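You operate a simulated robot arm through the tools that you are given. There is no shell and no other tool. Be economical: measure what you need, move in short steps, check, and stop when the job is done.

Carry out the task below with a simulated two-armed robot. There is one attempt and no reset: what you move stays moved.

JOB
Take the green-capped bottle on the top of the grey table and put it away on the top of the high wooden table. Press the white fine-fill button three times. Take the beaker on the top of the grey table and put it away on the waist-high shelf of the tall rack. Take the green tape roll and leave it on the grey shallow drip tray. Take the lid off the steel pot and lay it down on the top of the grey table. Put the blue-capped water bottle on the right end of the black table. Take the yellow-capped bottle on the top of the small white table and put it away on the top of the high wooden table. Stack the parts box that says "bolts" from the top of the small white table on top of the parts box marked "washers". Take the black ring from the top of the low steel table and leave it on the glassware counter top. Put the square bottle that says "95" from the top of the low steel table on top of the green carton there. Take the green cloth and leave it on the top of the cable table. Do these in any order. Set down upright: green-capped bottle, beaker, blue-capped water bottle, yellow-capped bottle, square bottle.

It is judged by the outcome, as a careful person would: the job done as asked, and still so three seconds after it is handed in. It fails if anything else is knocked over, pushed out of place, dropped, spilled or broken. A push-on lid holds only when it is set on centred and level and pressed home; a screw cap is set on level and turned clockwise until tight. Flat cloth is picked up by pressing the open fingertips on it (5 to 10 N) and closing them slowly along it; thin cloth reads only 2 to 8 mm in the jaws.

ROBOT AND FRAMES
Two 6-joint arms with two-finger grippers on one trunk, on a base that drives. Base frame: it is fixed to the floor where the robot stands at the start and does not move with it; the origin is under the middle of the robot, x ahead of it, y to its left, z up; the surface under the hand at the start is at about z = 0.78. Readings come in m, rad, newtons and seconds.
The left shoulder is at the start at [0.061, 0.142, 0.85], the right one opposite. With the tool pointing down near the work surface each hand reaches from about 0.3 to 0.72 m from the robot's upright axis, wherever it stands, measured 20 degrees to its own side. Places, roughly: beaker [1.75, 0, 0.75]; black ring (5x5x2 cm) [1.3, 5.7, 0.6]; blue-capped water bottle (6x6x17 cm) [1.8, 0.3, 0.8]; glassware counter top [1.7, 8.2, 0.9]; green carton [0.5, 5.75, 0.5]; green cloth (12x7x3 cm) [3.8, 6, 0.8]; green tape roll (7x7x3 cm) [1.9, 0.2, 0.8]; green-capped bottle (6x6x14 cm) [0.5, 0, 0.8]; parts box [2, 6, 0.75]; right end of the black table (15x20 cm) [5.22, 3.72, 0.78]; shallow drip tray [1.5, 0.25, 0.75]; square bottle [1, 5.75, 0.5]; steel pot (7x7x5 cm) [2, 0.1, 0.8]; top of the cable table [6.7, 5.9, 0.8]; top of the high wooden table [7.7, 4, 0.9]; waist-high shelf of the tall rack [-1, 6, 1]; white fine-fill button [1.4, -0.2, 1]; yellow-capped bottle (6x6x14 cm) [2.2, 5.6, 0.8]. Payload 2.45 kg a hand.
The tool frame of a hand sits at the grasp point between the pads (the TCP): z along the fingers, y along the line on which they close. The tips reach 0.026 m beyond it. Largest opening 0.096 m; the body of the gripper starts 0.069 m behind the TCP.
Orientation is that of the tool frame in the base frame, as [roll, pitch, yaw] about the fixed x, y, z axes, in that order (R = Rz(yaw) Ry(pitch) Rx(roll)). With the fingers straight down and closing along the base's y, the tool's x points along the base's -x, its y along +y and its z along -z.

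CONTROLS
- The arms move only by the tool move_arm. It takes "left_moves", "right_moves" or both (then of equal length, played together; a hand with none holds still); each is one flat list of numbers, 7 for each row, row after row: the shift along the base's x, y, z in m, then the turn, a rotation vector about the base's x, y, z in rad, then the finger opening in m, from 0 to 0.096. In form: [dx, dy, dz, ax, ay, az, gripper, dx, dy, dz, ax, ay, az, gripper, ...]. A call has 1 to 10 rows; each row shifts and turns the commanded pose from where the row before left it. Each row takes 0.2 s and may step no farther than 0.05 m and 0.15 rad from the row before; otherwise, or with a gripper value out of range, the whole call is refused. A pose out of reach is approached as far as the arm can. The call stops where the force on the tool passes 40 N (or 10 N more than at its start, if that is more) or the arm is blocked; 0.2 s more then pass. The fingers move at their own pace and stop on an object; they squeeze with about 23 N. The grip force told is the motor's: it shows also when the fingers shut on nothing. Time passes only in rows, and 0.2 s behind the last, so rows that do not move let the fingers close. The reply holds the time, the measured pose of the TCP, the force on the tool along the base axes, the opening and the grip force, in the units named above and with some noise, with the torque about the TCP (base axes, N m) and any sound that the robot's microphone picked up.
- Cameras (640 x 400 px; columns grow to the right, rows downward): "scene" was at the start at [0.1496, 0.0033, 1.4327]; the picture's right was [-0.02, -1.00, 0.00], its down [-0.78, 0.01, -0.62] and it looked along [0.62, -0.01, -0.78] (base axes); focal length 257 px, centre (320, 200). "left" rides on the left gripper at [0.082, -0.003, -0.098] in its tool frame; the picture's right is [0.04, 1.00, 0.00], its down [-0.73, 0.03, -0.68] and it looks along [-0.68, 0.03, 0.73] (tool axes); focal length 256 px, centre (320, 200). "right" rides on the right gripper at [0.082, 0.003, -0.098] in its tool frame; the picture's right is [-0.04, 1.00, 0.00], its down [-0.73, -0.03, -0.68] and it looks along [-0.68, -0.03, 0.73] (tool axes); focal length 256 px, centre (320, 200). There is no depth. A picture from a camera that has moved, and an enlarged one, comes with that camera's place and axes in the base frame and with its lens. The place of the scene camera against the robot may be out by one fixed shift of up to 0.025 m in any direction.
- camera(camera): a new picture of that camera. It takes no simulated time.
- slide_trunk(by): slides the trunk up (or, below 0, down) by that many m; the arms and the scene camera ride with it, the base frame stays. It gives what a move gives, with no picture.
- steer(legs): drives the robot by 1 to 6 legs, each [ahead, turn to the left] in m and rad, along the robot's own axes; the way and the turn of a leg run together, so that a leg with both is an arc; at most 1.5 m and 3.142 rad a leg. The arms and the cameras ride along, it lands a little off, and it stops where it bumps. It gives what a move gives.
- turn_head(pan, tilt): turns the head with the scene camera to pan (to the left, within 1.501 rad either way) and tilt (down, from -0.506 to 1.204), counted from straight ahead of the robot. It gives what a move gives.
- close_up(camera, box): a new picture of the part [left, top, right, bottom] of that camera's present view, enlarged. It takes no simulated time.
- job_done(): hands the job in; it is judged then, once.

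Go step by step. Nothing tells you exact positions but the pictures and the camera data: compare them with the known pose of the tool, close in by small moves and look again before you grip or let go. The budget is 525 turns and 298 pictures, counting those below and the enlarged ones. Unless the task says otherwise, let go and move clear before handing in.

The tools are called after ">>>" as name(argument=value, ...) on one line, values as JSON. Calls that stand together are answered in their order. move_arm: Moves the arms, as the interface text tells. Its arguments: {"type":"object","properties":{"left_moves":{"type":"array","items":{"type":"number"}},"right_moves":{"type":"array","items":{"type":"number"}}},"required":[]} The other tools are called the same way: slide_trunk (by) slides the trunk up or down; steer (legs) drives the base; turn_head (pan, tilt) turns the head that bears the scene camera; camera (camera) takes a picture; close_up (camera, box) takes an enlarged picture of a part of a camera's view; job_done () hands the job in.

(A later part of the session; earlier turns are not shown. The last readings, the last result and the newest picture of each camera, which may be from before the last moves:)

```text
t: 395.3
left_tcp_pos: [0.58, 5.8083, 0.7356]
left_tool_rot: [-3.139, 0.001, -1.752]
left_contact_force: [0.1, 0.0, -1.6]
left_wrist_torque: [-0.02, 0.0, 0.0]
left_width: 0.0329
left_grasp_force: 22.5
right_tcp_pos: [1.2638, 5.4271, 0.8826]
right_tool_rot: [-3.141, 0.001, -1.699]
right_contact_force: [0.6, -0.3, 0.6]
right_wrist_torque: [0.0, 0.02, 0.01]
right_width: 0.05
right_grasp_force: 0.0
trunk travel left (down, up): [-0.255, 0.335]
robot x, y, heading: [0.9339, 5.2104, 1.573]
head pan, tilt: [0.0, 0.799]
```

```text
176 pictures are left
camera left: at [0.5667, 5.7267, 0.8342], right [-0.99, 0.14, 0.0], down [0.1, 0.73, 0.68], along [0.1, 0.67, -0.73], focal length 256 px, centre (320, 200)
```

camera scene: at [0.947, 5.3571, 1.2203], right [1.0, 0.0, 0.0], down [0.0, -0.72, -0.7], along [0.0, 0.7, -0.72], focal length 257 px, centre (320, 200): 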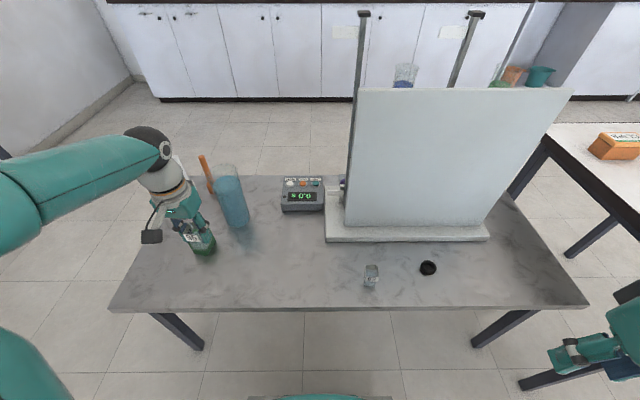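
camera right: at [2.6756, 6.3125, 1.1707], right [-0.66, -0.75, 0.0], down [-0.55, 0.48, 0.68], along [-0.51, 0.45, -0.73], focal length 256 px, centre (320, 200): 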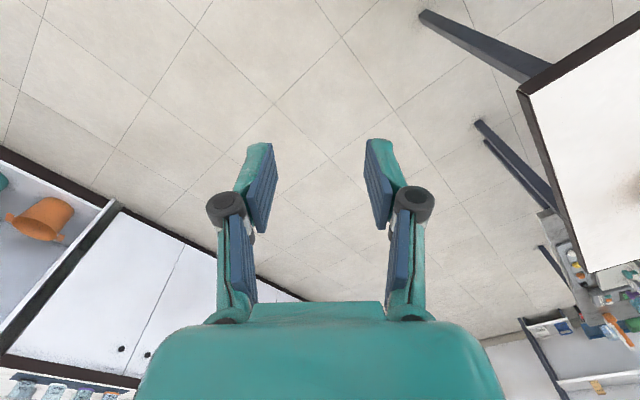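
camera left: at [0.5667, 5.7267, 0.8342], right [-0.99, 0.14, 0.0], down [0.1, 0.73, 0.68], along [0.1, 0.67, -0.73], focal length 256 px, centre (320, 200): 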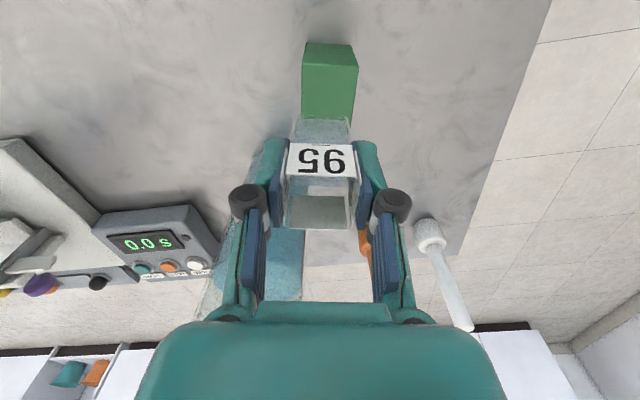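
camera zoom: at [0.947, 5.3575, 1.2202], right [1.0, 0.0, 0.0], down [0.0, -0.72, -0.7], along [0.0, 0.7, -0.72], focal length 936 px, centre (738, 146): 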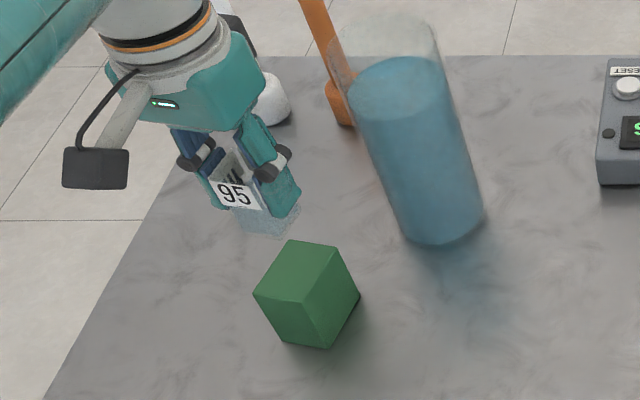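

Hand camera confirms the carton centre at ≈(0.574, 5.807). Shift 6 mm and lower.

>>> move_arm(left_moves=[-0.006, -0.001, -0.03, 0, 0, 0, 0.02, 0, 0, -0.02, 0, 0, 0, 0.02, 0, 0, -0.006, 0, 0, 0, 0.02])

>>> camera(camera="left")

>>> close_up(camera="scene", box=[150, 160, 260, 270])

```text
t: 396.1
left_tcp_pos: [0.573, 5.8074, 0.6805]
left_tool_rot: [-3.138, 0.0, -1.753]
left_contact_force: [-0.2, 0.3, -0.3]
left_wrist_torque: [0.01, -0.02, 0.03]
left_width: 0.0328
left_grasp_force: 23.3
right_tcp_pos: [1.2636, 5.4272, 0.883]
right_tool_rot: [-3.137, 0.003, -1.697]
right_contact_force: [-0.7, -0.1, -0.5]
right_wrist_torque: [0.02, 0.0, -0.01]
right_width: 0.0503
right_grasp_force: 0.0
trunk travel left (down, up): [-0.255, 0.335]
robot x, y, heading: [0.9305, 5.2087, 1.572]
head pan, tilt: [0.0, 0.799]
```

```text
175 pictures are left
camera left: at [0.5617, 5.7268, 0.7794], right [-0.99, 0.14, 0.0], down [0.1, 0.73, 0.68], along [0.1, 0.67, -0.73], focal length 256 px, centre (320, 200)
```

left: 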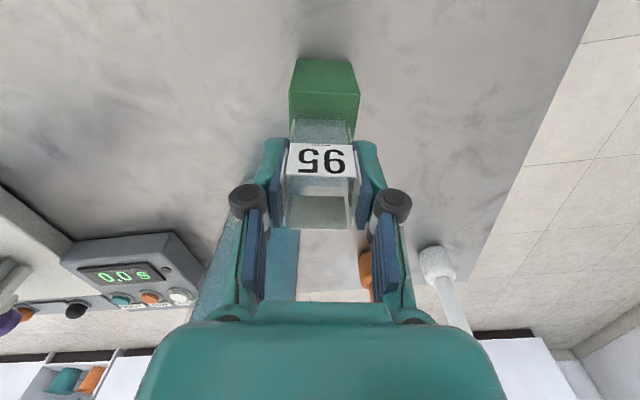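

```text
3.64 times, centred on (205, 215) of scene
camera zoom: at [0.9471, 5.3573, 1.2203], right [1.0, 0.0, 0.0], down [0.0, -0.72, -0.7], along [0.0, 0.7, -0.72], focal length 936 px, centre (738, 146)
```

zoom: 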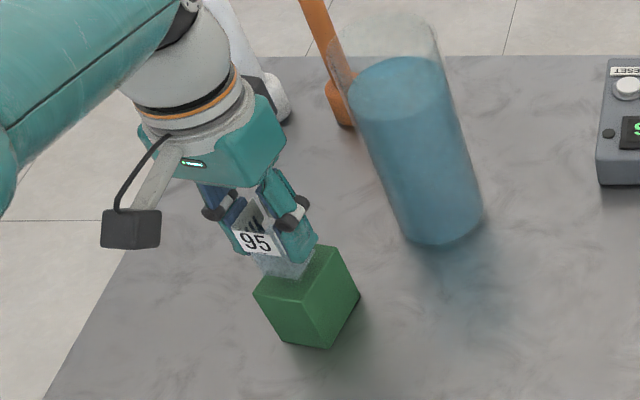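

Aligned. Final lowering.

>>> move_arm(left_moves=[0, 0, -0.003, 0, 0, 0, 0.02, 0, 0, -0.002, 0, 0, 0, 0.02, 0, 0, -0.002, 0, 0, 0, 0.02])

>>> move_arm(left_moves=[0, 0, -0.0015, 0, 0, 0, 0.02, 0, 0, -0.0015, 0, 0, 0, 0.02])

```text
t: 396.9
left_tcp_pos: [0.5726, 5.8071, 0.6731]
left_tool_rot: [-3.139, 0.0, -1.752]
left_contact_force: [0.5, -0.8, 1.1]
left_wrist_torque: [-0.06, -0.02, 0.02]
left_width: 0.0329
left_grasp_force: 23.0
right_tcp_pos: [1.2644, 5.4277, 0.8827]
right_tool_rot: [-3.138, 0.002, -1.697]
right_contact_force: [0.7, 0.2, 0.0]
right_wrist_torque: [0.04, -0.03, -0.02]
right_width: 0.0497
right_grasp_force: 0.1
trunk travel left (down, up): [-0.255, 0.335]
robot x, y, heading: [0.9359, 5.2135, 1.57]
head pan, tilt: [0.0, 0.799]
```

```text
t: 397.5
left_tcp_pos: [0.5741, 5.8068, 0.6717]
left_tool_rot: [-3.139, 0.002, -1.751]
left_contact_force: [-0.4, -0.8, 4.9]
left_wrist_torque: [0.01, -0.02, -0.02]
left_width: 0.0333
left_grasp_force: 23.3
right_tcp_pos: [1.2641, 5.4271, 0.884]
right_tool_rot: [-3.139, 0.004, -1.698]
right_contact_force: [0.5, -1.1, -0.6]
right_wrist_torque: [-0.01, 0.01, 0.02]
right_width: 0.0496
right_grasp_force: 0.1
trunk travel left (down, up): [-0.255, 0.335]
robot x, y, heading: [0.9348, 5.2124, 1.568]
head pan, tilt: [0.0, 0.799]
```

Contact. Release slowly and rise.

>>> move_arm(left_moves=[0, 0, 0.0005, 0, 0, 0, 0.028, 0, 0, 0, 0, 0, 0, 0.05, 0, 0, 0, 0, 0, 0, 0.06, 0, 0, 0.03, 0, 0, 0, 0.06, 0, 0, 0.04, 0, 0, 0, 0.06, 0, -0.02, 0.04, 0, 0, 0, 0.06])

>>> camera(camera="left")

>>> close_up(camera="scene", box=[150, 160, 260, 270])

```text
t: 398.9
left_tcp_pos: [0.5727, 5.7867, 0.782]
left_tool_rot: [-3.137, -0.001, -1.753]
left_contact_force: [1.2, -0.7, -0.3]
left_wrist_torque: [0.05, -0.01, -0.04]
left_width: 0.0598
left_grasp_force: 0.1
right_tcp_pos: [1.2641, 5.427, 0.8828]
right_tool_rot: [-3.139, 0.003, -1.699]
right_contact_force: [0.2, -0.3, -0.6]
right_wrist_torque: [-0.02, -0.01, 0.02]
right_width: 0.0502
right_grasp_force: 0.0
trunk travel left (down, up): [-0.255, 0.335]
robot x, y, heading: [0.9315, 5.2081, 1.569]
head pan, tilt: [0.0, 0.799]
```

```text
173 pictures are left
camera left: at [0.5612, 5.7056, 0.8808], right [-0.99, 0.14, 0.0], down [0.1, 0.73, 0.68], along [0.1, 0.67, -0.73], focal length 256 px, centre (320, 200)
```

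left: 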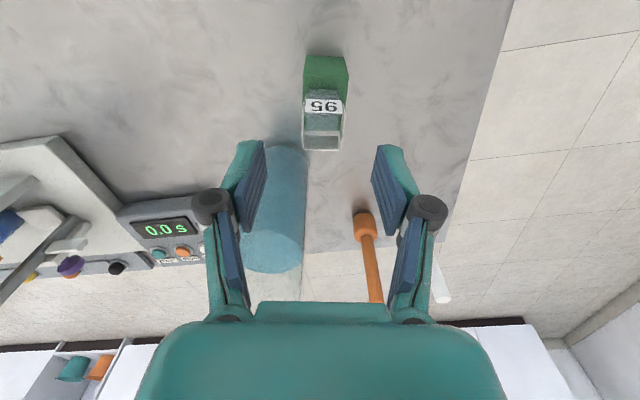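

```text
3.64 times, centred on (205, 215) of scene
camera zoom: at [0.9472, 5.3569, 1.2203], right [1.0, 0.0, 0.0], down [0.0, -0.72, -0.7], along [0.0, 0.7, -0.72], focal length 936 px, centre (738, 146)
```

zoom: 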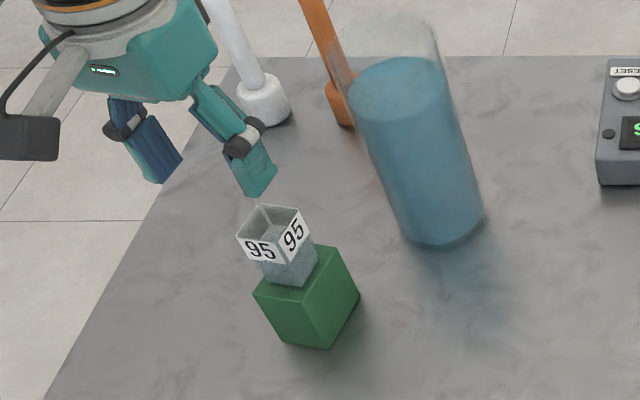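

"95" stands on the carton. Now retract the left hand and bring the right hand over the black ring.

>>> move_arm(left_moves=[-0.02, -0.04, 0.02, 0, 0, 0, 0.06, -0.02, -0.04, 0.02, 0, 0, 0, 0.06, -0.02, -0.04, 0.0, 0, 0, 0, 0.06, -0.02, -0.04, 0, 0, 0, 0, 0.06, 0, 0, 0, 0, 0, 0, 0.06, 0, 0, 0, 0, 0, 0, 0.06], right_moves=[-0.003, 0.045, -0.02, 0, 0, 0, 0.08, -0.003, 0.045, -0.02, 0, 0, 0, 0.08, -0.003, 0.045, -0.02, 0, 0, 0, 0.08, -0.003, 0.045, -0.02, 0, 0, 0, 0.08, 0, 0.045, -0.02, 0, 0, 0, 0.08, 0, 0.045, -0.02, 0, 0, 0, 0.08])

>>> camera(camera="right")

```text
t: 400.3
left_tcp_pos: [0.4937, 5.6253, 0.8206]
left_tool_rot: [-3.138, 0.0, -1.752]
left_contact_force: [0.3, 0.5, -0.8]
left_wrist_torque: [-0.01, 0.02, -0.03]
left_width: 0.06
left_grasp_force: 0.1
right_tcp_pos: [1.2503, 5.698, 0.7615]
right_tool_rot: [-3.14, 0.001, -1.699]
right_contact_force: [0.3, 0.0, 0.5]
right_wrist_torque: [0.01, -0.03, 0.0]
right_width: 0.0801
right_grasp_force: 0.1
trunk travel left (down, up): [-0.255, 0.335]
robot x, y, heading: [0.9323, 5.211, 1.572]
head pan, tilt: [0.0, 0.799]
```

```text
171 pictures are left
camera right: at [1.2378, 5.6171, 0.8583], right [-0.99, 0.17, 0.0], down [0.12, 0.72, 0.68], along [0.12, 0.67, -0.73], focal length 256 px, centre (320, 200)
```

right: 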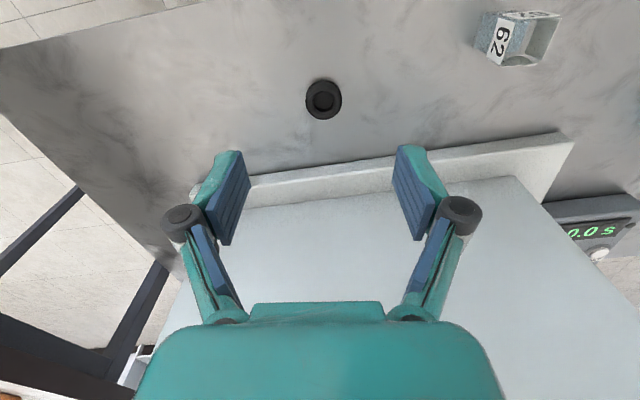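

>>> move_arm(right_moves=[0.005, 0.029, -0.03, 0, 0, 0, 0.075, 0, 0, -0.045, 0, 0, 0, 0.075, 0, 0, -0.045, 0, 0, 0, 0.075, 0, 0, -0.025, 0, 0, 0, 0.075])

>>> camera(camera="right")

```text
t: 401.3
left_tcp_pos: [0.4932, 5.6252, 0.8217]
left_tool_rot: [-3.138, 0.0, -1.753]
left_contact_force: [0.0, -0.3, -1.1]
left_wrist_torque: [-0.03, -0.01, -0.01]
left_width: 0.0601
left_grasp_force: 0.1
right_tcp_pos: [1.2563, 5.7256, 0.6172]
right_tool_rot: [-3.141, 0.001, -1.698]
right_contact_force: [-0.1, 0.5, 0.1]
right_wrist_torque: [-0.01, -0.02, 0.02]
right_width: 0.0751
right_grasp_force: 0.1
trunk travel left (down, up): [-0.255, 0.335]
robot x, y, heading: [0.9358, 5.2127, 1.564]
head pan, tilt: [0.0, 0.799]
```

```text
170 pictures are left
camera right: at [1.2425, 5.6441, 0.7138], right [-0.99, 0.17, 0.0], down [0.12, 0.72, 0.68], along [0.11, 0.67, -0.73], focal length 256 px, centre (320, 200)
```

right: 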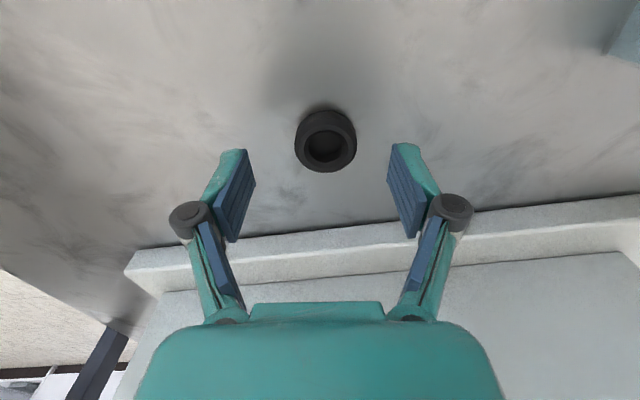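

>>> move_arm(right_moves=[-0.003, 0, -0.018, 0, 0, 0, 0.075, 0, 0, -0.013, 0, 0, 0, 0.075, 0, 0, 0, 0, 0, 0, 0.05, 0, 0, 0, 0, 0, 0, 0.03, 0, 0, 0, 0, 0, 0, 0.03, 0, 0, 0.03, 0, 0, 0, 0.03, 0, 0, 0.04, 0, 0, 0, 0.03])

>>> camera(camera="right")

```text
t: 402.9
left_tcp_pos: [0.4937, 5.6258, 0.8202]
left_tool_rot: [-3.138, -0.001, -1.751]
left_contact_force: [-0.2, 0.7, 0.5]
left_wrist_torque: [0.02, -0.02, -0.03]
left_width: 0.0602
left_grasp_force: 0.1
right_tcp_pos: [1.2525, 5.7248, 0.657]
right_tool_rot: [-3.141, 0.001, -1.699]
right_contact_force: [0.3, 0.7, -1.0]
right_wrist_torque: [0.01, -0.02, -0.02]
right_width: 0.0421
right_grasp_force: 23.0
trunk travel left (down, up): [-0.255, 0.335]
robot x, y, heading: [0.9378, 5.2152, 1.569]
head pan, tilt: [0.0, 0.799]
```

```text
169 pictures are left
camera right: at [1.2396, 5.6435, 0.7541], right [-0.99, 0.17, 0.0], down [0.12, 0.72, 0.68], along [0.11, 0.67, -0.73], focal length 256 px, centre (320, 200)
```

right: 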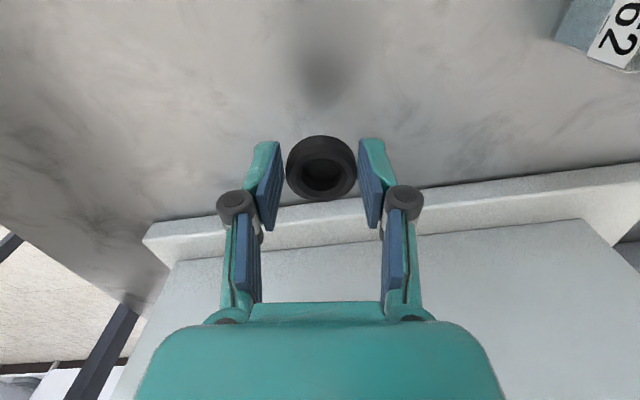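

Ring held. Raise, back off and raise the trunk; then go east to collect the yellow-capped bottle on the way.

>>> move_arm(right_moves=[0, 0, 0.045, 0, 0, 0, 0.03, 0, -0.01, 0.045, 0, 0, 0, 0.03, 0, -0.03, 0.03, 0, 0, 0, 0.03, 0, -0.045, 0, 0, 0, 0, 0.03, 0, -0.045, 0, 0, 0, 0, 0.03, -0.02, -0.04, 0, 0, 0, 0, 0.03])

>>> steer(legs=[[-0.35, 0]])

>>> slide_trunk(by=0.25)

>>> steer(legs=[[0, -0.78]])

>>> steer(legs=[[0, -0.78], [0.8, 0]])

>>> turn_head(pan=0.5, tilt=0.6)

>>> camera(camera="scene")

```text
t: 404.3
left_tcp_pos: [0.4939, 5.6248, 0.821]
left_tool_rot: [-3.138, -0.001, -1.75]
left_contact_force: [-0.4, -0.2, -0.3]
left_wrist_torque: [0.0, 0.02, -0.01]
left_width: 0.0601
left_grasp_force: 0.0
right_tcp_pos: [1.237, 5.5558, 0.7762]
right_tool_rot: [-3.141, 0.001, -1.698]
right_contact_force: [-0.2, 0.3, 0.0]
right_wrist_torque: [-0.01, 0.03, 0.0]
right_width: 0.0423
right_grasp_force: 22.9
trunk travel left (down, up): [-0.255, 0.335]
robot x, y, heading: [0.9319, 5.2089, 1.564]
head pan, tilt: [0.0, 0.799]
```

```text
t: 406.6
left_tcp_pos: [0.4942, 5.268, 0.8206]
left_tool_rot: [-3.139, 0.0, -1.75]
left_contact_force: [-0.8, -0.2, 0.2]
left_wrist_torque: [-0.01, 0.01, 0.0]
left_width: 0.0599
left_grasp_force: 0.1
right_tcp_pos: [1.2367, 5.1995, 0.7764]
right_tool_rot: [-3.14, 0.002, -1.697]
right_contact_force: [1.1, -0.2, -0.2]
right_wrist_torque: [-0.03, 0.0, 0.0]
right_width: 0.0423
right_grasp_force: 23.1
trunk travel left (down, up): [-0.255, 0.335]
robot x, y, heading: [0.9298, 4.8506, 1.569]
head pan, tilt: [0.0, 0.799]
```

```text
t: 409.2
left_tcp_pos: [0.494, 5.2695, 1.0709]
left_tool_rot: [-3.137, -0.001, -1.75]
left_contact_force: [0.5, 0.2, -0.3]
left_wrist_torque: [0.01, 0.02, 0.02]
left_width: 0.06
left_grasp_force: 0.2
right_tcp_pos: [1.2356, 5.1997, 1.0263]
right_tool_rot: [-3.139, 0.003, -1.699]
right_contact_force: [0.0, -0.5, -0.4]
right_wrist_torque: [0.01, 0.04, 0.0]
right_width: 0.042
right_grasp_force: 23.2
trunk travel left (down, up): [-0.505, 0.085]
robot x, y, heading: [0.9373, 4.8519, 1.567]
head pan, tilt: [0.0, 0.799]
```

```text
t: 411.9
left_tcp_pos: [0.9067, 5.4574, 1.0708]
left_tool_rot: [-3.138, -0.001, -2.522]
left_contact_force: [0.5, -0.1, 0.5]
left_wrist_torque: [-0.02, 0.0, -0.04]
left_width: 0.0599
left_grasp_force: 0.1
right_tcp_pos: [1.3914, 4.8911, 1.027]
right_tool_rot: [-3.141, 0.003, -2.467]
right_contact_force: [-0.1, -0.1, 0.2]
right_wrist_torque: [0.01, 0.01, 0.01]
right_width: 0.042
right_grasp_force: 23.5
trunk travel left (down, up): [-0.505, 0.085]
robot x, y, heading: [0.9118, 4.8676, 0.8]
head pan, tilt: [0.0, 0.799]
```

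```text
t: 418.6
left_tcp_pos: [2.1499, 5.2963, 1.0716]
left_tool_rot: [-3.138, 0.001, 2.962]
left_contact_force: [0.6, 0.0, -0.8]
left_wrist_torque: [0.02, 0.02, 0.03]
left_width: 0.0599
left_grasp_force: 0.1
right_tcp_pos: [2.0829, 4.5533, 1.027]
right_tool_rot: [-3.141, 0.0, 3.016]
right_contact_force: [0.0, -0.5, -0.1]
right_wrist_torque: [0.0, 0.0, -0.01]
right_width: 0.0418
right_grasp_force: 23.1
trunk travel left (down, up): [-0.505, 0.085]
robot x, y, heading: [1.7373, 4.8768, 0.0]
head pan, tilt: [0.0, 0.799]
```

```text
t: 419.5
left_tcp_pos: [2.1509, 5.2971, 1.0729]
left_tool_rot: [-3.138, 0.0, 2.961]
left_contact_force: [0.0, -0.6, 0.2]
left_wrist_torque: [-0.02, -0.01, -0.01]
left_width: 0.0601
left_grasp_force: 0.1
right_tcp_pos: [2.0818, 4.5534, 1.0277]
right_tool_rot: [-3.14, 0.001, 3.016]
right_contact_force: [0.7, 1.1, 0.5]
right_wrist_torque: [-0.01, 0.01, 0.03]
right_width: 0.0419
right_grasp_force: 22.4
trunk travel left (down, up): [-0.505, 0.085]
robot x, y, heading: [1.7355, 4.8831, -0.0]
head pan, tilt: [0.499, 0.6]
```

```text
168 pictures are left
camera scene: at [1.887, 4.9248, 1.4871], right [0.48, -0.88, 0.0], down [-0.5, -0.27, -0.82], along [0.72, 0.4, -0.57], focal length 257 px, centre (320, 200)
```

scene: 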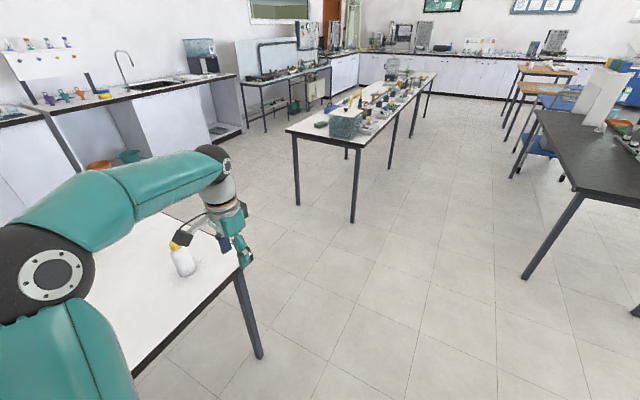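

Yellow bottle is on the white table's south side. Drive to (2.15, 4.9) and face north.

>>> steer(legs=[[0.42, 0], [0, 0.78]])

>>> steer(legs=[[0, 0.7], [0.1, 0]])

>>> turn_head(pan=0.0, tilt=0.8)

>>> camera(camera="scene")

>>> camera(camera="left")

```text
t: 424.5
left_tcp_pos: [2.1439, 5.4676, 1.0719]
left_tool_rot: [-3.137, 0.0, -2.528]
left_contact_force: [0.6, -0.2, 0.9]
left_wrist_torque: [-0.03, 0.0, 0.02]
left_width: 0.0603
left_grasp_force: 0.0
right_tcp_pos: [2.6258, 4.8975, 1.0271]
right_tool_rot: [-3.139, 0.002, -2.475]
right_contact_force: [-0.4, 0.0, -0.1]
right_wrist_torque: [0.0, -0.02, 0.01]
right_width: 0.0419
right_grasp_force: 22.4
trunk travel left (down, up): [-0.505, 0.085]
robot x, y, heading: [2.1719, 4.8579, 0.79]
head pan, tilt: [0.499, 0.6]
```

```text
t: 427.7
left_tcp_pos: [1.7605, 5.4036, 1.0721]
left_tool_rot: [-3.138, -0.001, -1.818]
left_contact_force: [-0.5, 1.0, -0.7]
left_wrist_torque: [-0.02, -0.02, -0.04]
left_width: 0.0602
left_grasp_force: 0.1
right_tcp_pos: [2.4978, 5.2866, 1.0283]
right_tool_rot: [-3.137, 0.002, -1.764]
right_contact_force: [-1.0, 0.6, -1.0]
right_wrist_torque: [-0.06, -0.05, 0.0]
right_width: 0.0416
right_grasp_force: 23.4
trunk travel left (down, up): [-0.505, 0.085]
robot x, y, heading: [2.1946, 4.9553, 1.498]
head pan, tilt: [0.499, 0.6]
```

```text
t: 428.7
left_tcp_pos: [1.7612, 5.4023, 1.0725]
left_tool_rot: [-3.138, 0.0, -1.817]
left_contact_force: [-0.6, 0.9, 0.0]
left_wrist_torque: [0.0, 0.0, 0.01]
left_width: 0.0599
left_grasp_force: 0.0
right_tcp_pos: [2.4977, 5.2855, 1.0287]
right_tool_rot: [-3.141, 0.0, -1.764]
right_contact_force: [-1.2, -0.2, -0.5]
right_wrist_torque: [-0.02, 0.01, 0.01]
right_width: 0.0418
right_grasp_force: 23.0
trunk travel left (down, up): [-0.505, 0.085]
robot x, y, heading: [2.1971, 4.9607, 1.499]
head pan, tilt: [0.0, 0.799]
```

```text
167 pictures are left
camera scene: at [2.2166, 5.1042, 1.4703], right [1.0, -0.07, 0.0], down [-0.05, -0.72, -0.7], along [0.05, 0.7, -0.72], focal length 257 px, centre (320, 200)
```

scene: 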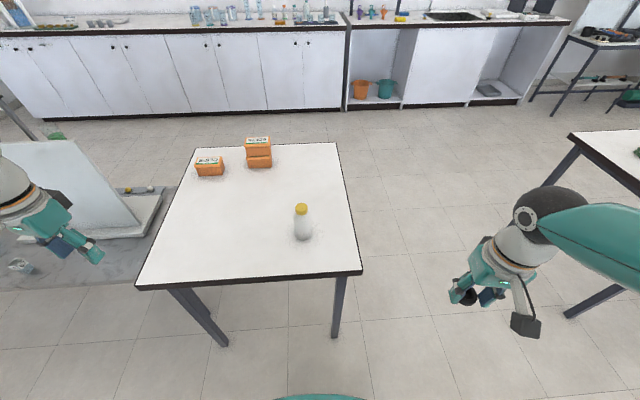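

```text
166 pictures are left
camera left: at [1.7439, 5.3222, 1.1715], right [-0.98, 0.2, 0.0], down [0.15, 0.72, 0.68], along [0.14, 0.66, -0.73], focal length 256 px, centre (320, 200)
```

left: 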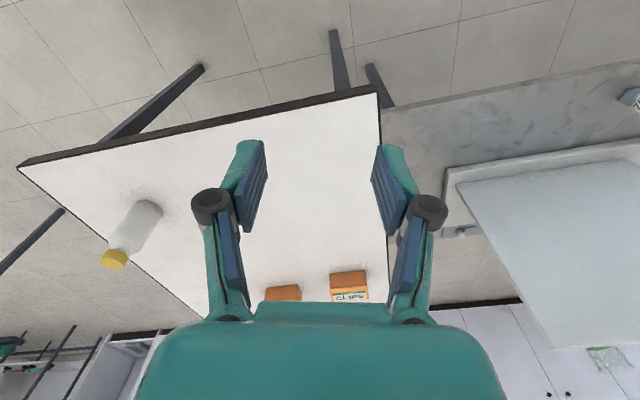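

>>> steer(legs=[[0.08, 0]])

>>> move_arm(left_moves=[0.043, 0.006, -0.005, 0, 0, 0.03, 0.09, 0.043, 0.006, -0.005, 0, 0, 0.03, 0.09, 0.043, 0.006, -0.005, 0, 0, 0.03, 0.09, 0.043, 0.006, -0.005, 0, 0, 0.03, 0.09, 0.043, 0.006, -0.005, 0, 0, 0.03, 0.09, 0.043, 0.006, -0.005, 0, 0, 0.03, 0.09, 0.043, 0.006, -0.005, 0, 0, 0.03, 0.09, 0.043, 0.006, -0.005, 0, 0, 0.03, 0.09, 0.043, 0.006, 0, 0, 0, 0, 0.09, 0.04, 0.006, 0, 0, 0, 0, 0.09])

>>> camera(camera="left")

```text
t: 429.7
left_tcp_pos: [1.7667, 5.4843, 1.0723]
left_tool_rot: [-3.137, -0.005, -1.818]
left_contact_force: [-0.1, 0.7, -0.5]
left_wrist_torque: [-0.07, 0.0, 0.02]
left_width: 0.0601
left_grasp_force: 0.0
right_tcp_pos: [2.503, 5.3664, 1.0267]
right_tool_rot: [-3.139, 0.001, -1.764]
right_contact_force: [1.1, -0.7, 0.1]
right_wrist_torque: [-0.01, 0.02, -0.01]
right_width: 0.0419
right_grasp_force: 22.9
trunk travel left (down, up): [-0.505, 0.085]
robot x, y, heading: [2.2008, 5.0376, 1.498]
head pan, tilt: [0.0, 0.799]
```

```text
t: 431.9
left_tcp_pos: [2.196, 5.5412, 1.0334]
left_tool_rot: [3.141, -0.001, -1.576]
left_contact_force: [1.3, -0.1, 0.2]
left_wrist_torque: [-0.03, 0.01, -0.03]
left_width: 0.0898
left_grasp_force: 0.0
right_tcp_pos: [2.5038, 5.3653, 1.0289]
right_tool_rot: [-3.141, 0.002, -1.763]
right_contact_force: [0.6, -0.7, -0.5]
right_wrist_torque: [0.0, 0.04, 0.04]
right_width: 0.0418
right_grasp_force: 23.0
trunk travel left (down, up): [-0.505, 0.085]
robot x, y, heading: [2.2005, 5.0358, 1.499]
head pan, tilt: [0.0, 0.799]
```

```text
165 pictures are left
camera left: at [2.1986, 5.4601, 1.1331], right [-1.0, -0.04, 0.0], down [-0.03, 0.73, 0.68], along [-0.02, 0.68, -0.74], focal length 256 px, centre (320, 200)
```

left: 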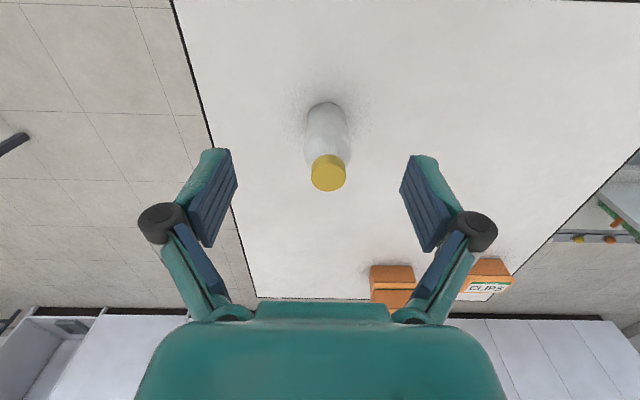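

>>> move_arm(left_moves=[-0.004, 0.032, -0.02, 0, 0, 0, 0.09, -0.004, 0.032, -0.03, 0, 0, 0, 0.09, -0.003, 0.032, -0.03, 0, 0, 0, 0.09])

>>> camera(camera="left")

```text
t: 432.7
left_tcp_pos: [2.1827, 5.6383, 0.9525]
left_tool_rot: [-3.139, -0.001, -1.576]
left_contact_force: [0.7, 0.8, -0.3]
left_wrist_torque: [-0.06, -0.01, 0.02]
left_width: 0.09
left_grasp_force: 0.0
right_tcp_pos: [2.5031, 5.3659, 1.0291]
right_tool_rot: [-3.141, 0.0, -1.762]
right_contact_force: [0.6, -0.4, -0.6]
right_wrist_torque: [-0.04, 0.0, 0.03]
right_width: 0.0418
right_grasp_force: 23.0
trunk travel left (down, up): [-0.505, 0.085]
robot x, y, heading: [2.1967, 5.0358, 1.501]
head pan, tilt: [0.0, 0.799]
```

```text
164 pictures are left
camera left: at [2.1853, 5.5561, 1.0503], right [-1.0, -0.03, 0.0], down [-0.03, 0.73, 0.68], along [-0.02, 0.68, -0.74], focal length 256 px, centre (320, 200)
```

left: 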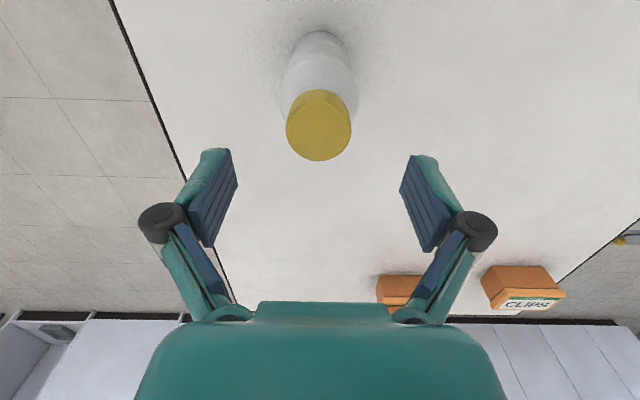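

>>> move_arm(left_moves=[0.001, -0.003, -0.04, 0, 0, 0, 0.09, 0, 0, -0.035, 0, 0, 0, 0.09, 0, 0, -0.028, 0, 0, 0, 0.09])

>>> camera(camera="left")

```text
t: 433.5
left_tcp_pos: [2.1848, 5.6342, 0.8499]
left_tool_rot: [-3.139, -0.002, -1.577]
left_contact_force: [0.0, -0.1, 0.4]
left_wrist_torque: [0.01, 0.0, -0.01]
left_width: 0.09
left_grasp_force: 0.0
right_tcp_pos: [2.5032, 5.3658, 1.0282]
right_tool_rot: [-3.139, -0.001, -1.763]
right_contact_force: [-0.6, 0.3, -0.6]
right_wrist_torque: [-0.02, 0.0, -0.02]
right_width: 0.0418
right_grasp_force: 22.8
trunk travel left (down, up): [-0.505, 0.085]
robot x, y, heading: [2.1972, 5.0363, 1.497]
head pan, tilt: [0.0, 0.799]
```

```text
163 pictures are left
camera left: at [2.187, 5.5522, 0.9484], right [-1.0, -0.03, 0.0], down [-0.03, 0.73, 0.68], along [-0.02, 0.68, -0.73], focal length 256 px, centre (320, 200)
```

left: 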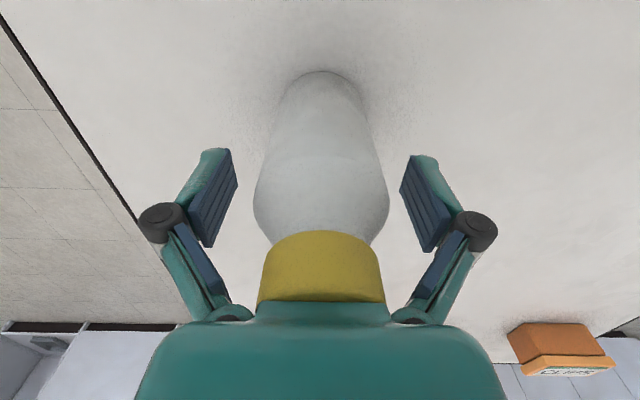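

Centred; grip and lift.

>>> move_arm(left_moves=[0, 0, 0, 0, 0, 0, 0.07, 0, 0, 0, 0, 0, 0, 0.05, 0, 0, 0, 0, 0, 0, 0.04, 0, 0, 0, 0, 0, 0, 0.04, 0, 0, 0.04, 0, 0, 0, 0.04, 0, 0, 0.045, 0, 0, 0, 0.04, 0, 0, 0.045, 0, 0, 0, 0.04, 0, -0.03, 0.03, 0, 0, 0, 0.04, -0.03, -0.03, 0, 0, 0, 0, 0.04, -0.03, -0.03, 0, 0, 0, 0, 0.04])

>>> camera(camera="left")

```text
t: 435.7
left_tcp_pos: [2.1223, 5.5425, 1.0103]
left_tool_rot: [-3.14, 0.0, -1.573]
left_contact_force: [0.9, -0.3, -3.2]
left_wrist_torque: [0.02, 0.0, -0.02]
left_width: 0.0545
left_grasp_force: 22.9
right_tcp_pos: [2.5018, 5.3633, 1.0293]
right_tool_rot: [-3.139, 0.002, -1.763]
right_contact_force: [0.0, 0.6, 0.3]
right_wrist_torque: [-0.01, 0.0, 0.0]
right_width: 0.0419
right_grasp_force: 22.9
trunk travel left (down, up): [-0.505, 0.085]
robot x, y, heading: [2.1967, 5.0387, 1.503]
head pan, tilt: [0.0, 0.799]
```

```text
162 pictures are left
camera left: at [2.1249, 5.461, 1.1083], right [-1.0, -0.03, 0.0], down [-0.03, 0.73, 0.68], along [-0.02, 0.68, -0.73], focal length 256 px, centre (320, 200)
```

left: 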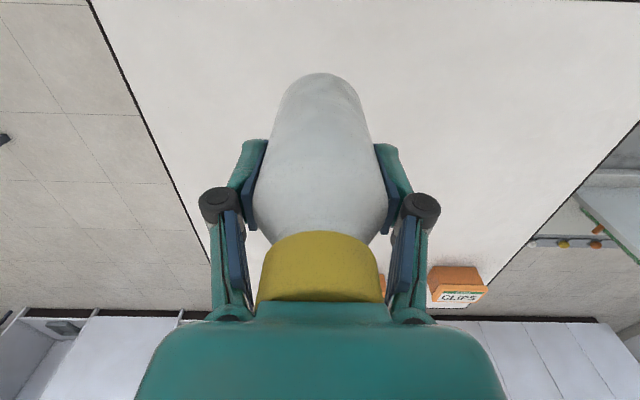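

Bottle held. Now carry both to the glassware counter: back up and go round the east end.

>>> slide_trunk(by=0.08)

>>> steer(legs=[[-0.3, 0], [0, -0.78]])

>>> steer(legs=[[0, -0.72], [0.75, 0]])

>>> steer(legs=[[0, 0.78]])

>>> steer(legs=[[0, 0.78], [1.3, 0], [0.95, 0]])

>>> steer(legs=[[0, 0.7]])

>>> turn_head(pan=0.0, tilt=0.5)

>>> camera(camera="scene")

```text
t: 436.9
left_tcp_pos: [2.1228, 5.5446, 1.0888]
left_tool_rot: [-3.137, -0.002, -1.576]
left_contact_force: [-0.4, 0.2, -2.8]
left_wrist_torque: [0.0, -0.01, -0.01]
left_width: 0.0548
left_grasp_force: 23.3
right_tcp_pos: [2.5027, 5.3649, 1.1093]
right_tool_rot: [-3.14, 0.002, -1.764]
right_contact_force: [0.6, 0.8, 0.1]
right_wrist_torque: [-0.03, -0.01, -0.01]
right_width: 0.0415
right_grasp_force: 22.9
trunk travel left (down, up): [-0.585, 0.005]
robot x, y, heading: [2.2007, 5.0375, 1.502]
head pan, tilt: [0.0, 0.799]
```

```text
t: 441.2
left_tcp_pos: [2.4801, 5.1519, 1.0889]
left_tool_rot: [-3.138, -0.001, -2.356]
left_contact_force: [-0.2, 1.1, -2.8]
left_wrist_torque: [0.01, -0.05, 0.0]
left_width: 0.0544
left_grasp_force: 22.6
right_tcp_pos: [2.6237, 4.7559, 1.1094]
right_tool_rot: [-3.141, 0.002, -2.542]
right_contact_force: [0.3, 0.1, 0.6]
right_wrist_torque: [0.02, 0.04, -0.03]
right_width: 0.0419
right_grasp_force: 23.0
trunk travel left (down, up): [-0.585, 0.005]
robot x, y, heading: [2.1565, 4.7577, 0.723]
head pan, tilt: [0.0, 0.799]
```

```text
t: 447.5
left_tcp_pos: [3.4072, 4.8428, 1.0886]
left_tool_rot: [-3.14, -0.001, -3.08]
left_contact_force: [0.7, -0.6, -2.7]
left_wrist_torque: [0.01, 0.01, -0.03]
left_width: 0.0547
left_grasp_force: 23.0
right_tcp_pos: [3.2553, 4.4516, 1.1089]
right_tool_rot: [-3.14, 0.003, 3.017]
right_contact_force: [-0.4, -0.2, -0.5]
right_wrist_torque: [0.03, 0.02, -0.02]
right_width: 0.0415
right_grasp_force: 22.8
trunk travel left (down, up): [-0.585, 0.005]
robot x, y, heading: [2.9083, 4.7601, -0.004]
head pan, tilt: [0.0, 0.799]
```

```text
t: 450.2
left_tcp_pos: [3.2047, 5.1714, 1.0897]
left_tool_rot: [3.141, -0.001, -2.299]
left_contact_force: [0.3, -1.0, -3.3]
left_wrist_torque: [0.0, 0.0, -0.02]
left_width: 0.0545
left_grasp_force: 23.3
right_tcp_pos: [3.3718, 4.7862, 1.1089]
right_tool_rot: [-3.14, 0.002, -2.485]
right_contact_force: [-0.2, -0.1, -0.1]
right_wrist_torque: [-0.02, 0.01, 0.0]
right_width: 0.0417
right_grasp_force: 23.1
trunk travel left (down, up): [-0.585, 0.005]
robot x, y, heading: [2.9275, 4.7363, 0.779]
head pan, tilt: [0.0, 0.799]
```

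```text
t: 463.8
left_tcp_pos: [2.7934, 7.4956, 1.0893]
left_tool_rot: [-3.141, 0.001, -1.487]
left_contact_force: [0.0, 0.3, -1.9]
left_wrist_torque: [-0.03, -0.02, -0.01]
left_width: 0.0547
left_grasp_force: 22.6
right_tcp_pos: [3.1884, 7.352, 1.1101]
right_tool_rot: [-3.139, 0.001, -1.675]
right_contact_force: [-0.1, -0.4, 0.2]
right_wrist_torque: [0.0, -0.03, -0.02]
right_width: 0.0417
right_grasp_force: 23.1
trunk travel left (down, up): [-0.585, 0.005]
robot x, y, heading: [2.9155, 7.0, 1.588]
head pan, tilt: [0.0, 0.799]
```

```text
t: 466.3
left_tcp_pos: [2.5012, 7.2986, 1.0904]
left_tool_rot: [-3.14, -0.002, -0.787]
left_contact_force: [0.4, 0.2, -2.8]
left_wrist_torque: [0.03, -0.01, 0.0]
left_width: 0.0544
left_grasp_force: 22.8
right_tcp_pos: [2.8948, 7.4433, 1.11]
right_tool_rot: [-3.14, 0.001, -0.972]
right_contact_force: [-1.3, -0.1, -0.5]
right_wrist_torque: [0.0, -0.02, 0.02]
right_width: 0.0418
right_grasp_force: 22.9
trunk travel left (down, up): [-0.585, 0.005]
robot x, y, heading: [2.9348, 7.0147, 2.287]
head pan, tilt: [0.0, 0.799]
```

```text
t: 467.1
left_tcp_pos: [2.5041, 7.2991, 1.0896]
left_tool_rot: [-3.141, -0.002, -0.786]
left_contact_force: [-0.4, 0.5, -2.8]
left_wrist_torque: [-0.05, 0.02, -0.02]
left_width: 0.0543
left_grasp_force: 23.3
right_tcp_pos: [2.8974, 7.4443, 1.1113]
right_tool_rot: [3.14, 0.002, -0.973]
right_contact_force: [0.3, -0.3, -0.3]
right_wrist_torque: [-0.01, 0.06, -0.01]
right_width: 0.0417
right_grasp_force: 22.4
trunk travel left (down, up): [-0.585, 0.005]
robot x, y, heading: [2.9371, 7.0171, 2.291]
head pan, tilt: [0.0, 0.499]
```

```text
161 pictures are left
camera scene: at [2.8511, 7.1364, 1.5761], right [0.75, 0.66, 0.0], down [0.31, -0.36, -0.88], along [-0.58, 0.66, -0.48], focal length 257 px, centre (320, 200)
```

scene: 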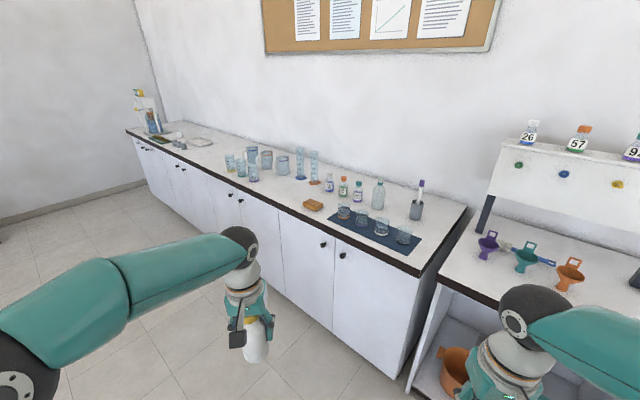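

The glassware counter has a clear spot near (1.73, 8.0). Drive to face it.

>>> steer(legs=[[0, 0.58], [1.35, 0]])

>>> steer(legs=[[0, -0.7]])

>>> steer(legs=[[0, -0.55]])

>>> turn_head(pan=0.0, tilt=0.7)

>>> camera(camera="scene")

```text
t: 475.8
left_tcp_pos: [1.1115, 7.3787, 1.0903]
left_tool_rot: [-3.141, -0.001, -0.198]
left_contact_force: [-0.3, 0.5, -2.9]
left_wrist_torque: [0.03, 0.02, 0.03]
left_width: 0.0545
left_grasp_force: 22.4
right_tcp_pos: [1.3595, 7.7176, 1.1115]
right_tool_rot: [-3.141, 0.002, -0.386]
right_contact_force: [-0.4, -0.3, 0.0]
right_wrist_torque: [0.01, -0.03, -0.04]
right_width: 0.0416
right_grasp_force: 23.0
trunk travel left (down, up): [-0.585, 0.005]
robot x, y, heading: [1.6336, 7.3858, 2.874]
head pan, tilt: [0.0, 0.499]
```

```text
t: 478.3
left_tcp_pos: [1.2255, 7.7133, 1.0914]
left_tool_rot: [-3.14, -0.002, -0.892]
left_contact_force: [0.2, 0.0, -3.2]
left_wrist_torque: [0.0, -0.03, 0.01]
left_width: 0.0542
left_grasp_force: 23.1
right_tcp_pos: [1.6331, 7.8154, 1.1124]
right_tool_rot: [-3.14, 0.001, -1.077]
right_contact_force: [0.0, 0.1, 0.8]
right_wrist_torque: [0.01, -0.01, -0.03]
right_width: 0.0419
right_grasp_force: 22.7
trunk travel left (down, up): [-0.585, 0.005]
robot x, y, heading: [1.6075, 7.3713, 2.186]
head pan, tilt: [0.0, 0.499]
```

```text
t: 480.4
left_tcp_pos: [1.4657, 7.8659, 1.0921]
left_tool_rot: [-3.14, -0.003, -1.45]
left_contact_force: [-0.9, 0.3, -2.0]
left_wrist_torque: [0.01, -0.01, 0.01]
left_width: 0.0539
left_grasp_force: 23.4
right_tcp_pos: [1.8651, 7.7361, 1.1129]
right_tool_rot: [-3.139, 0.003, -1.639]
right_contact_force: [1.2, -0.4, -0.1]
right_wrist_torque: [0.0, -0.03, 0.02]
right_width: 0.0419
right_grasp_force: 22.7
trunk travel left (down, up): [-0.585, 0.005]
robot x, y, heading: [1.5834, 7.3707, 1.631]
head pan, tilt: [0.0, 0.499]
```

```text
t: 481.1
left_tcp_pos: [1.4646, 7.8662, 1.0923]
left_tool_rot: [-3.139, -0.001, -1.452]
left_contact_force: [-0.3, 0.2, -2.3]
left_wrist_torque: [0.06, 0.01, 0.01]
left_width: 0.0543
left_grasp_force: 23.1
right_tcp_pos: [1.8637, 7.7356, 1.112]
right_tool_rot: [-3.14, 0.002, -1.639]
right_contact_force: [0.2, 1.0, -0.4]
right_wrist_torque: [0.0, 0.01, -0.01]
right_width: 0.0419
right_grasp_force: 23.3
trunk travel left (down, up): [-0.585, 0.005]
robot x, y, heading: [1.5859, 7.3735, 1.632]
head pan, tilt: [0.0, 0.7]
```

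```text
160 pictures are left
camera scene: at [1.5899, 7.5233, 1.5585], right [1.0, 0.06, 0.0], down [0.04, -0.64, -0.76], along [-0.05, 0.76, -0.64], focal length 257 px, centre (320, 200)
```

scene: 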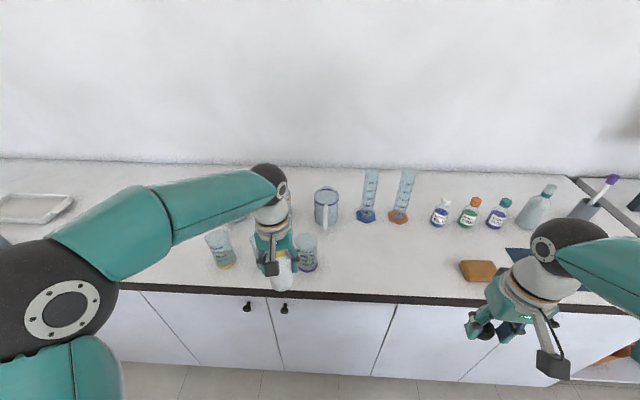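

Clear area at (1.80, 8.02). Move the ring there.

>>> move_arm(right_moves=[-0.01, 0.043, 0, 0, 0, 0, 0.03, -0.01, 0.043, 0, 0, 0, 0, 0.03, -0.01, 0.043, -0.02, 0, 0, 0, 0.03, -0.01, 0.043, -0.02, 0, 0, 0, 0.03, -0.01, 0.043, -0.03, 0, 0, 0, 0.03, -0.01, 0.04, -0.02, 0, 0, 0, 0.03, 0, 0.02, -0.02, 0, 0, 0, 0.03])

>>> camera(camera="right")

>>> camera(camera="scene")

```text
refused: row 5 steps farther than a row can; nothing moved
```

```text
159 pictures are left
camera right: at [1.8559, 7.654, 1.2099], right [-0.99, 0.11, 0.0], down [0.08, 0.73, 0.68], along [0.07, 0.68, -0.73], focal length 256 px, centre (320, 200)
```

right: 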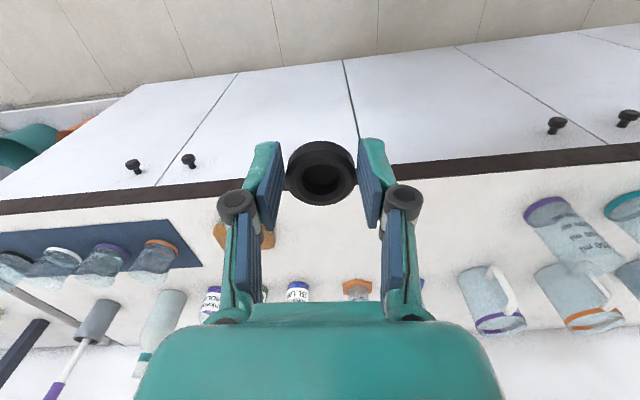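

```text
158 pictures are left
camera scene: at [1.5899, 7.5233, 1.5585], right [1.0, 0.06, 0.0], down [0.04, -0.64, -0.76], along [-0.05, 0.76, -0.64], focal length 257 px, centre (320, 200)
```

scene: 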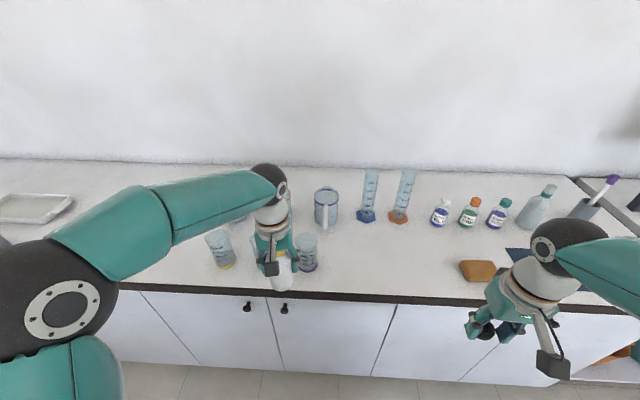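

>>> move_arm(right_moves=[-0.01, 0.043, 0, 0, 0, 0, 0.03, -0.01, 0.043, 0, 0, 0, 0, 0.03, -0.01, 0.043, -0.02, 0, 0, 0, 0.03, -0.01, 0.043, -0.02, 0, 0, 0, 0.03, -0.01, 0.043, -0.02, 0, 0, 0, 0.03, -0.01, 0.04, -0.02, 0, 0, 0, 0.03, 0, 0.02, -0.03, 0, 0, 0, 0.03])

>>> camera(camera="right")

```text
t: 482.7
left_tcp_pos: [1.4646, 7.866, 1.0922]
left_tool_rot: [-3.141, -0.005, -1.451]
left_contact_force: [1.4, 0.2, -2.8]
left_wrist_torque: [0.02, -0.03, 0.01]
left_width: 0.0543
left_grasp_force: 23.2
right_tcp_pos: [1.8065, 8.0136, 1.0021]
right_tool_rot: [-3.141, 0.001, -1.639]
right_contact_force: [-0.2, 0.0, 0.1]
right_wrist_torque: [-0.02, 0.03, 0.05]
right_width: 0.0417
right_grasp_force: 22.1
trunk travel left (down, up): [-0.585, 0.005]
robot x, y, heading: [1.5844, 7.3708, 1.63]
head pan, tilt: [0.0, 0.7]
```

```text
157 pictures are left
camera right: at [1.7986, 7.9319, 1.0996], right [-0.99, 0.11, 0.0], down [0.08, 0.73, 0.68], along [0.07, 0.68, -0.73], focal length 256 px, centre (320, 200)
```

right: 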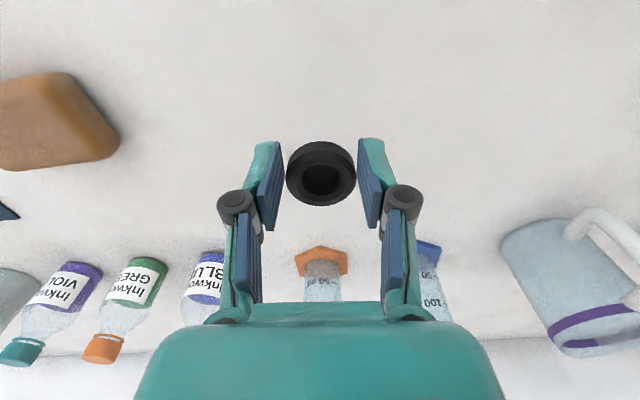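

>>> move_arm(right_moves=[0, 0, -0.035, 0, 0, 0, 0.03, 0, 0, -0.02, 0, 0, 0, 0.03, 0, 0, -0.005, 0, 0, 0, 0.03, 0, 0, -0.004, 0, 0, 0, 0.03])

>>> move_arm(right_moves=[0, 0, -0.003, 0, 0, 0, 0.03, 0, 0, -0.003, 0, 0, 0, 0.03, 0, 0, -0.002, 0, 0, 0, 0.03])

>>> camera(camera="right")

```text
t: 483.7
left_tcp_pos: [1.4658, 7.8649, 1.0916]
left_tool_rot: [-3.141, -0.003, -1.452]
left_contact_force: [-0.3, -0.1, -2.7]
left_wrist_torque: [0.02, -0.01, 0.0]
left_width: 0.0542
left_grasp_force: 22.8
right_tcp_pos: [1.8056, 8.0114, 0.9384]
right_tool_rot: [-3.14, -0.003, -1.639]
right_contact_force: [-0.7, 0.3, 0.0]
right_wrist_torque: [0.0, -0.01, 0.0]
right_width: 0.042
right_grasp_force: 23.4
trunk travel left (down, up): [-0.585, 0.005]
robot x, y, heading: [1.5889, 7.372, 1.63]
head pan, tilt: [0.0, 0.7]
```

```text
t: 484.5
left_tcp_pos: [1.4643, 7.8632, 1.0938]
left_tool_rot: [-3.137, -0.001, -1.453]
left_contact_force: [0.5, -0.5, -3.1]
left_wrist_torque: [0.02, 0.01, 0.0]
left_width: 0.0544
left_grasp_force: 23.1
right_tcp_pos: [1.8052, 8.0113, 0.9364]
right_tool_rot: [-3.14, 0.012, -1.639]
right_contact_force: [1.6, 0.8, 29.3]
right_wrist_torque: [0.17, -0.04, -0.04]
right_width: 0.0417
right_grasp_force: 23.1
trunk travel left (down, up): [-0.585, 0.005]
robot x, y, heading: [1.5899, 7.3711, 1.63]
head pan, tilt: [0.0, 0.7]
```

```text
156 pictures are left
camera right: at [1.7964, 7.9284, 1.0322], right [-0.99, 0.11, 0.0], down [0.08, 0.72, 0.69], along [0.08, 0.68, -0.73], focal length 256 px, centre (320, 200)
```

right: 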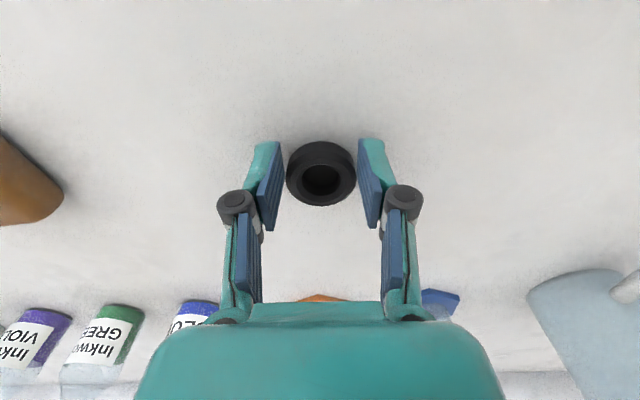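

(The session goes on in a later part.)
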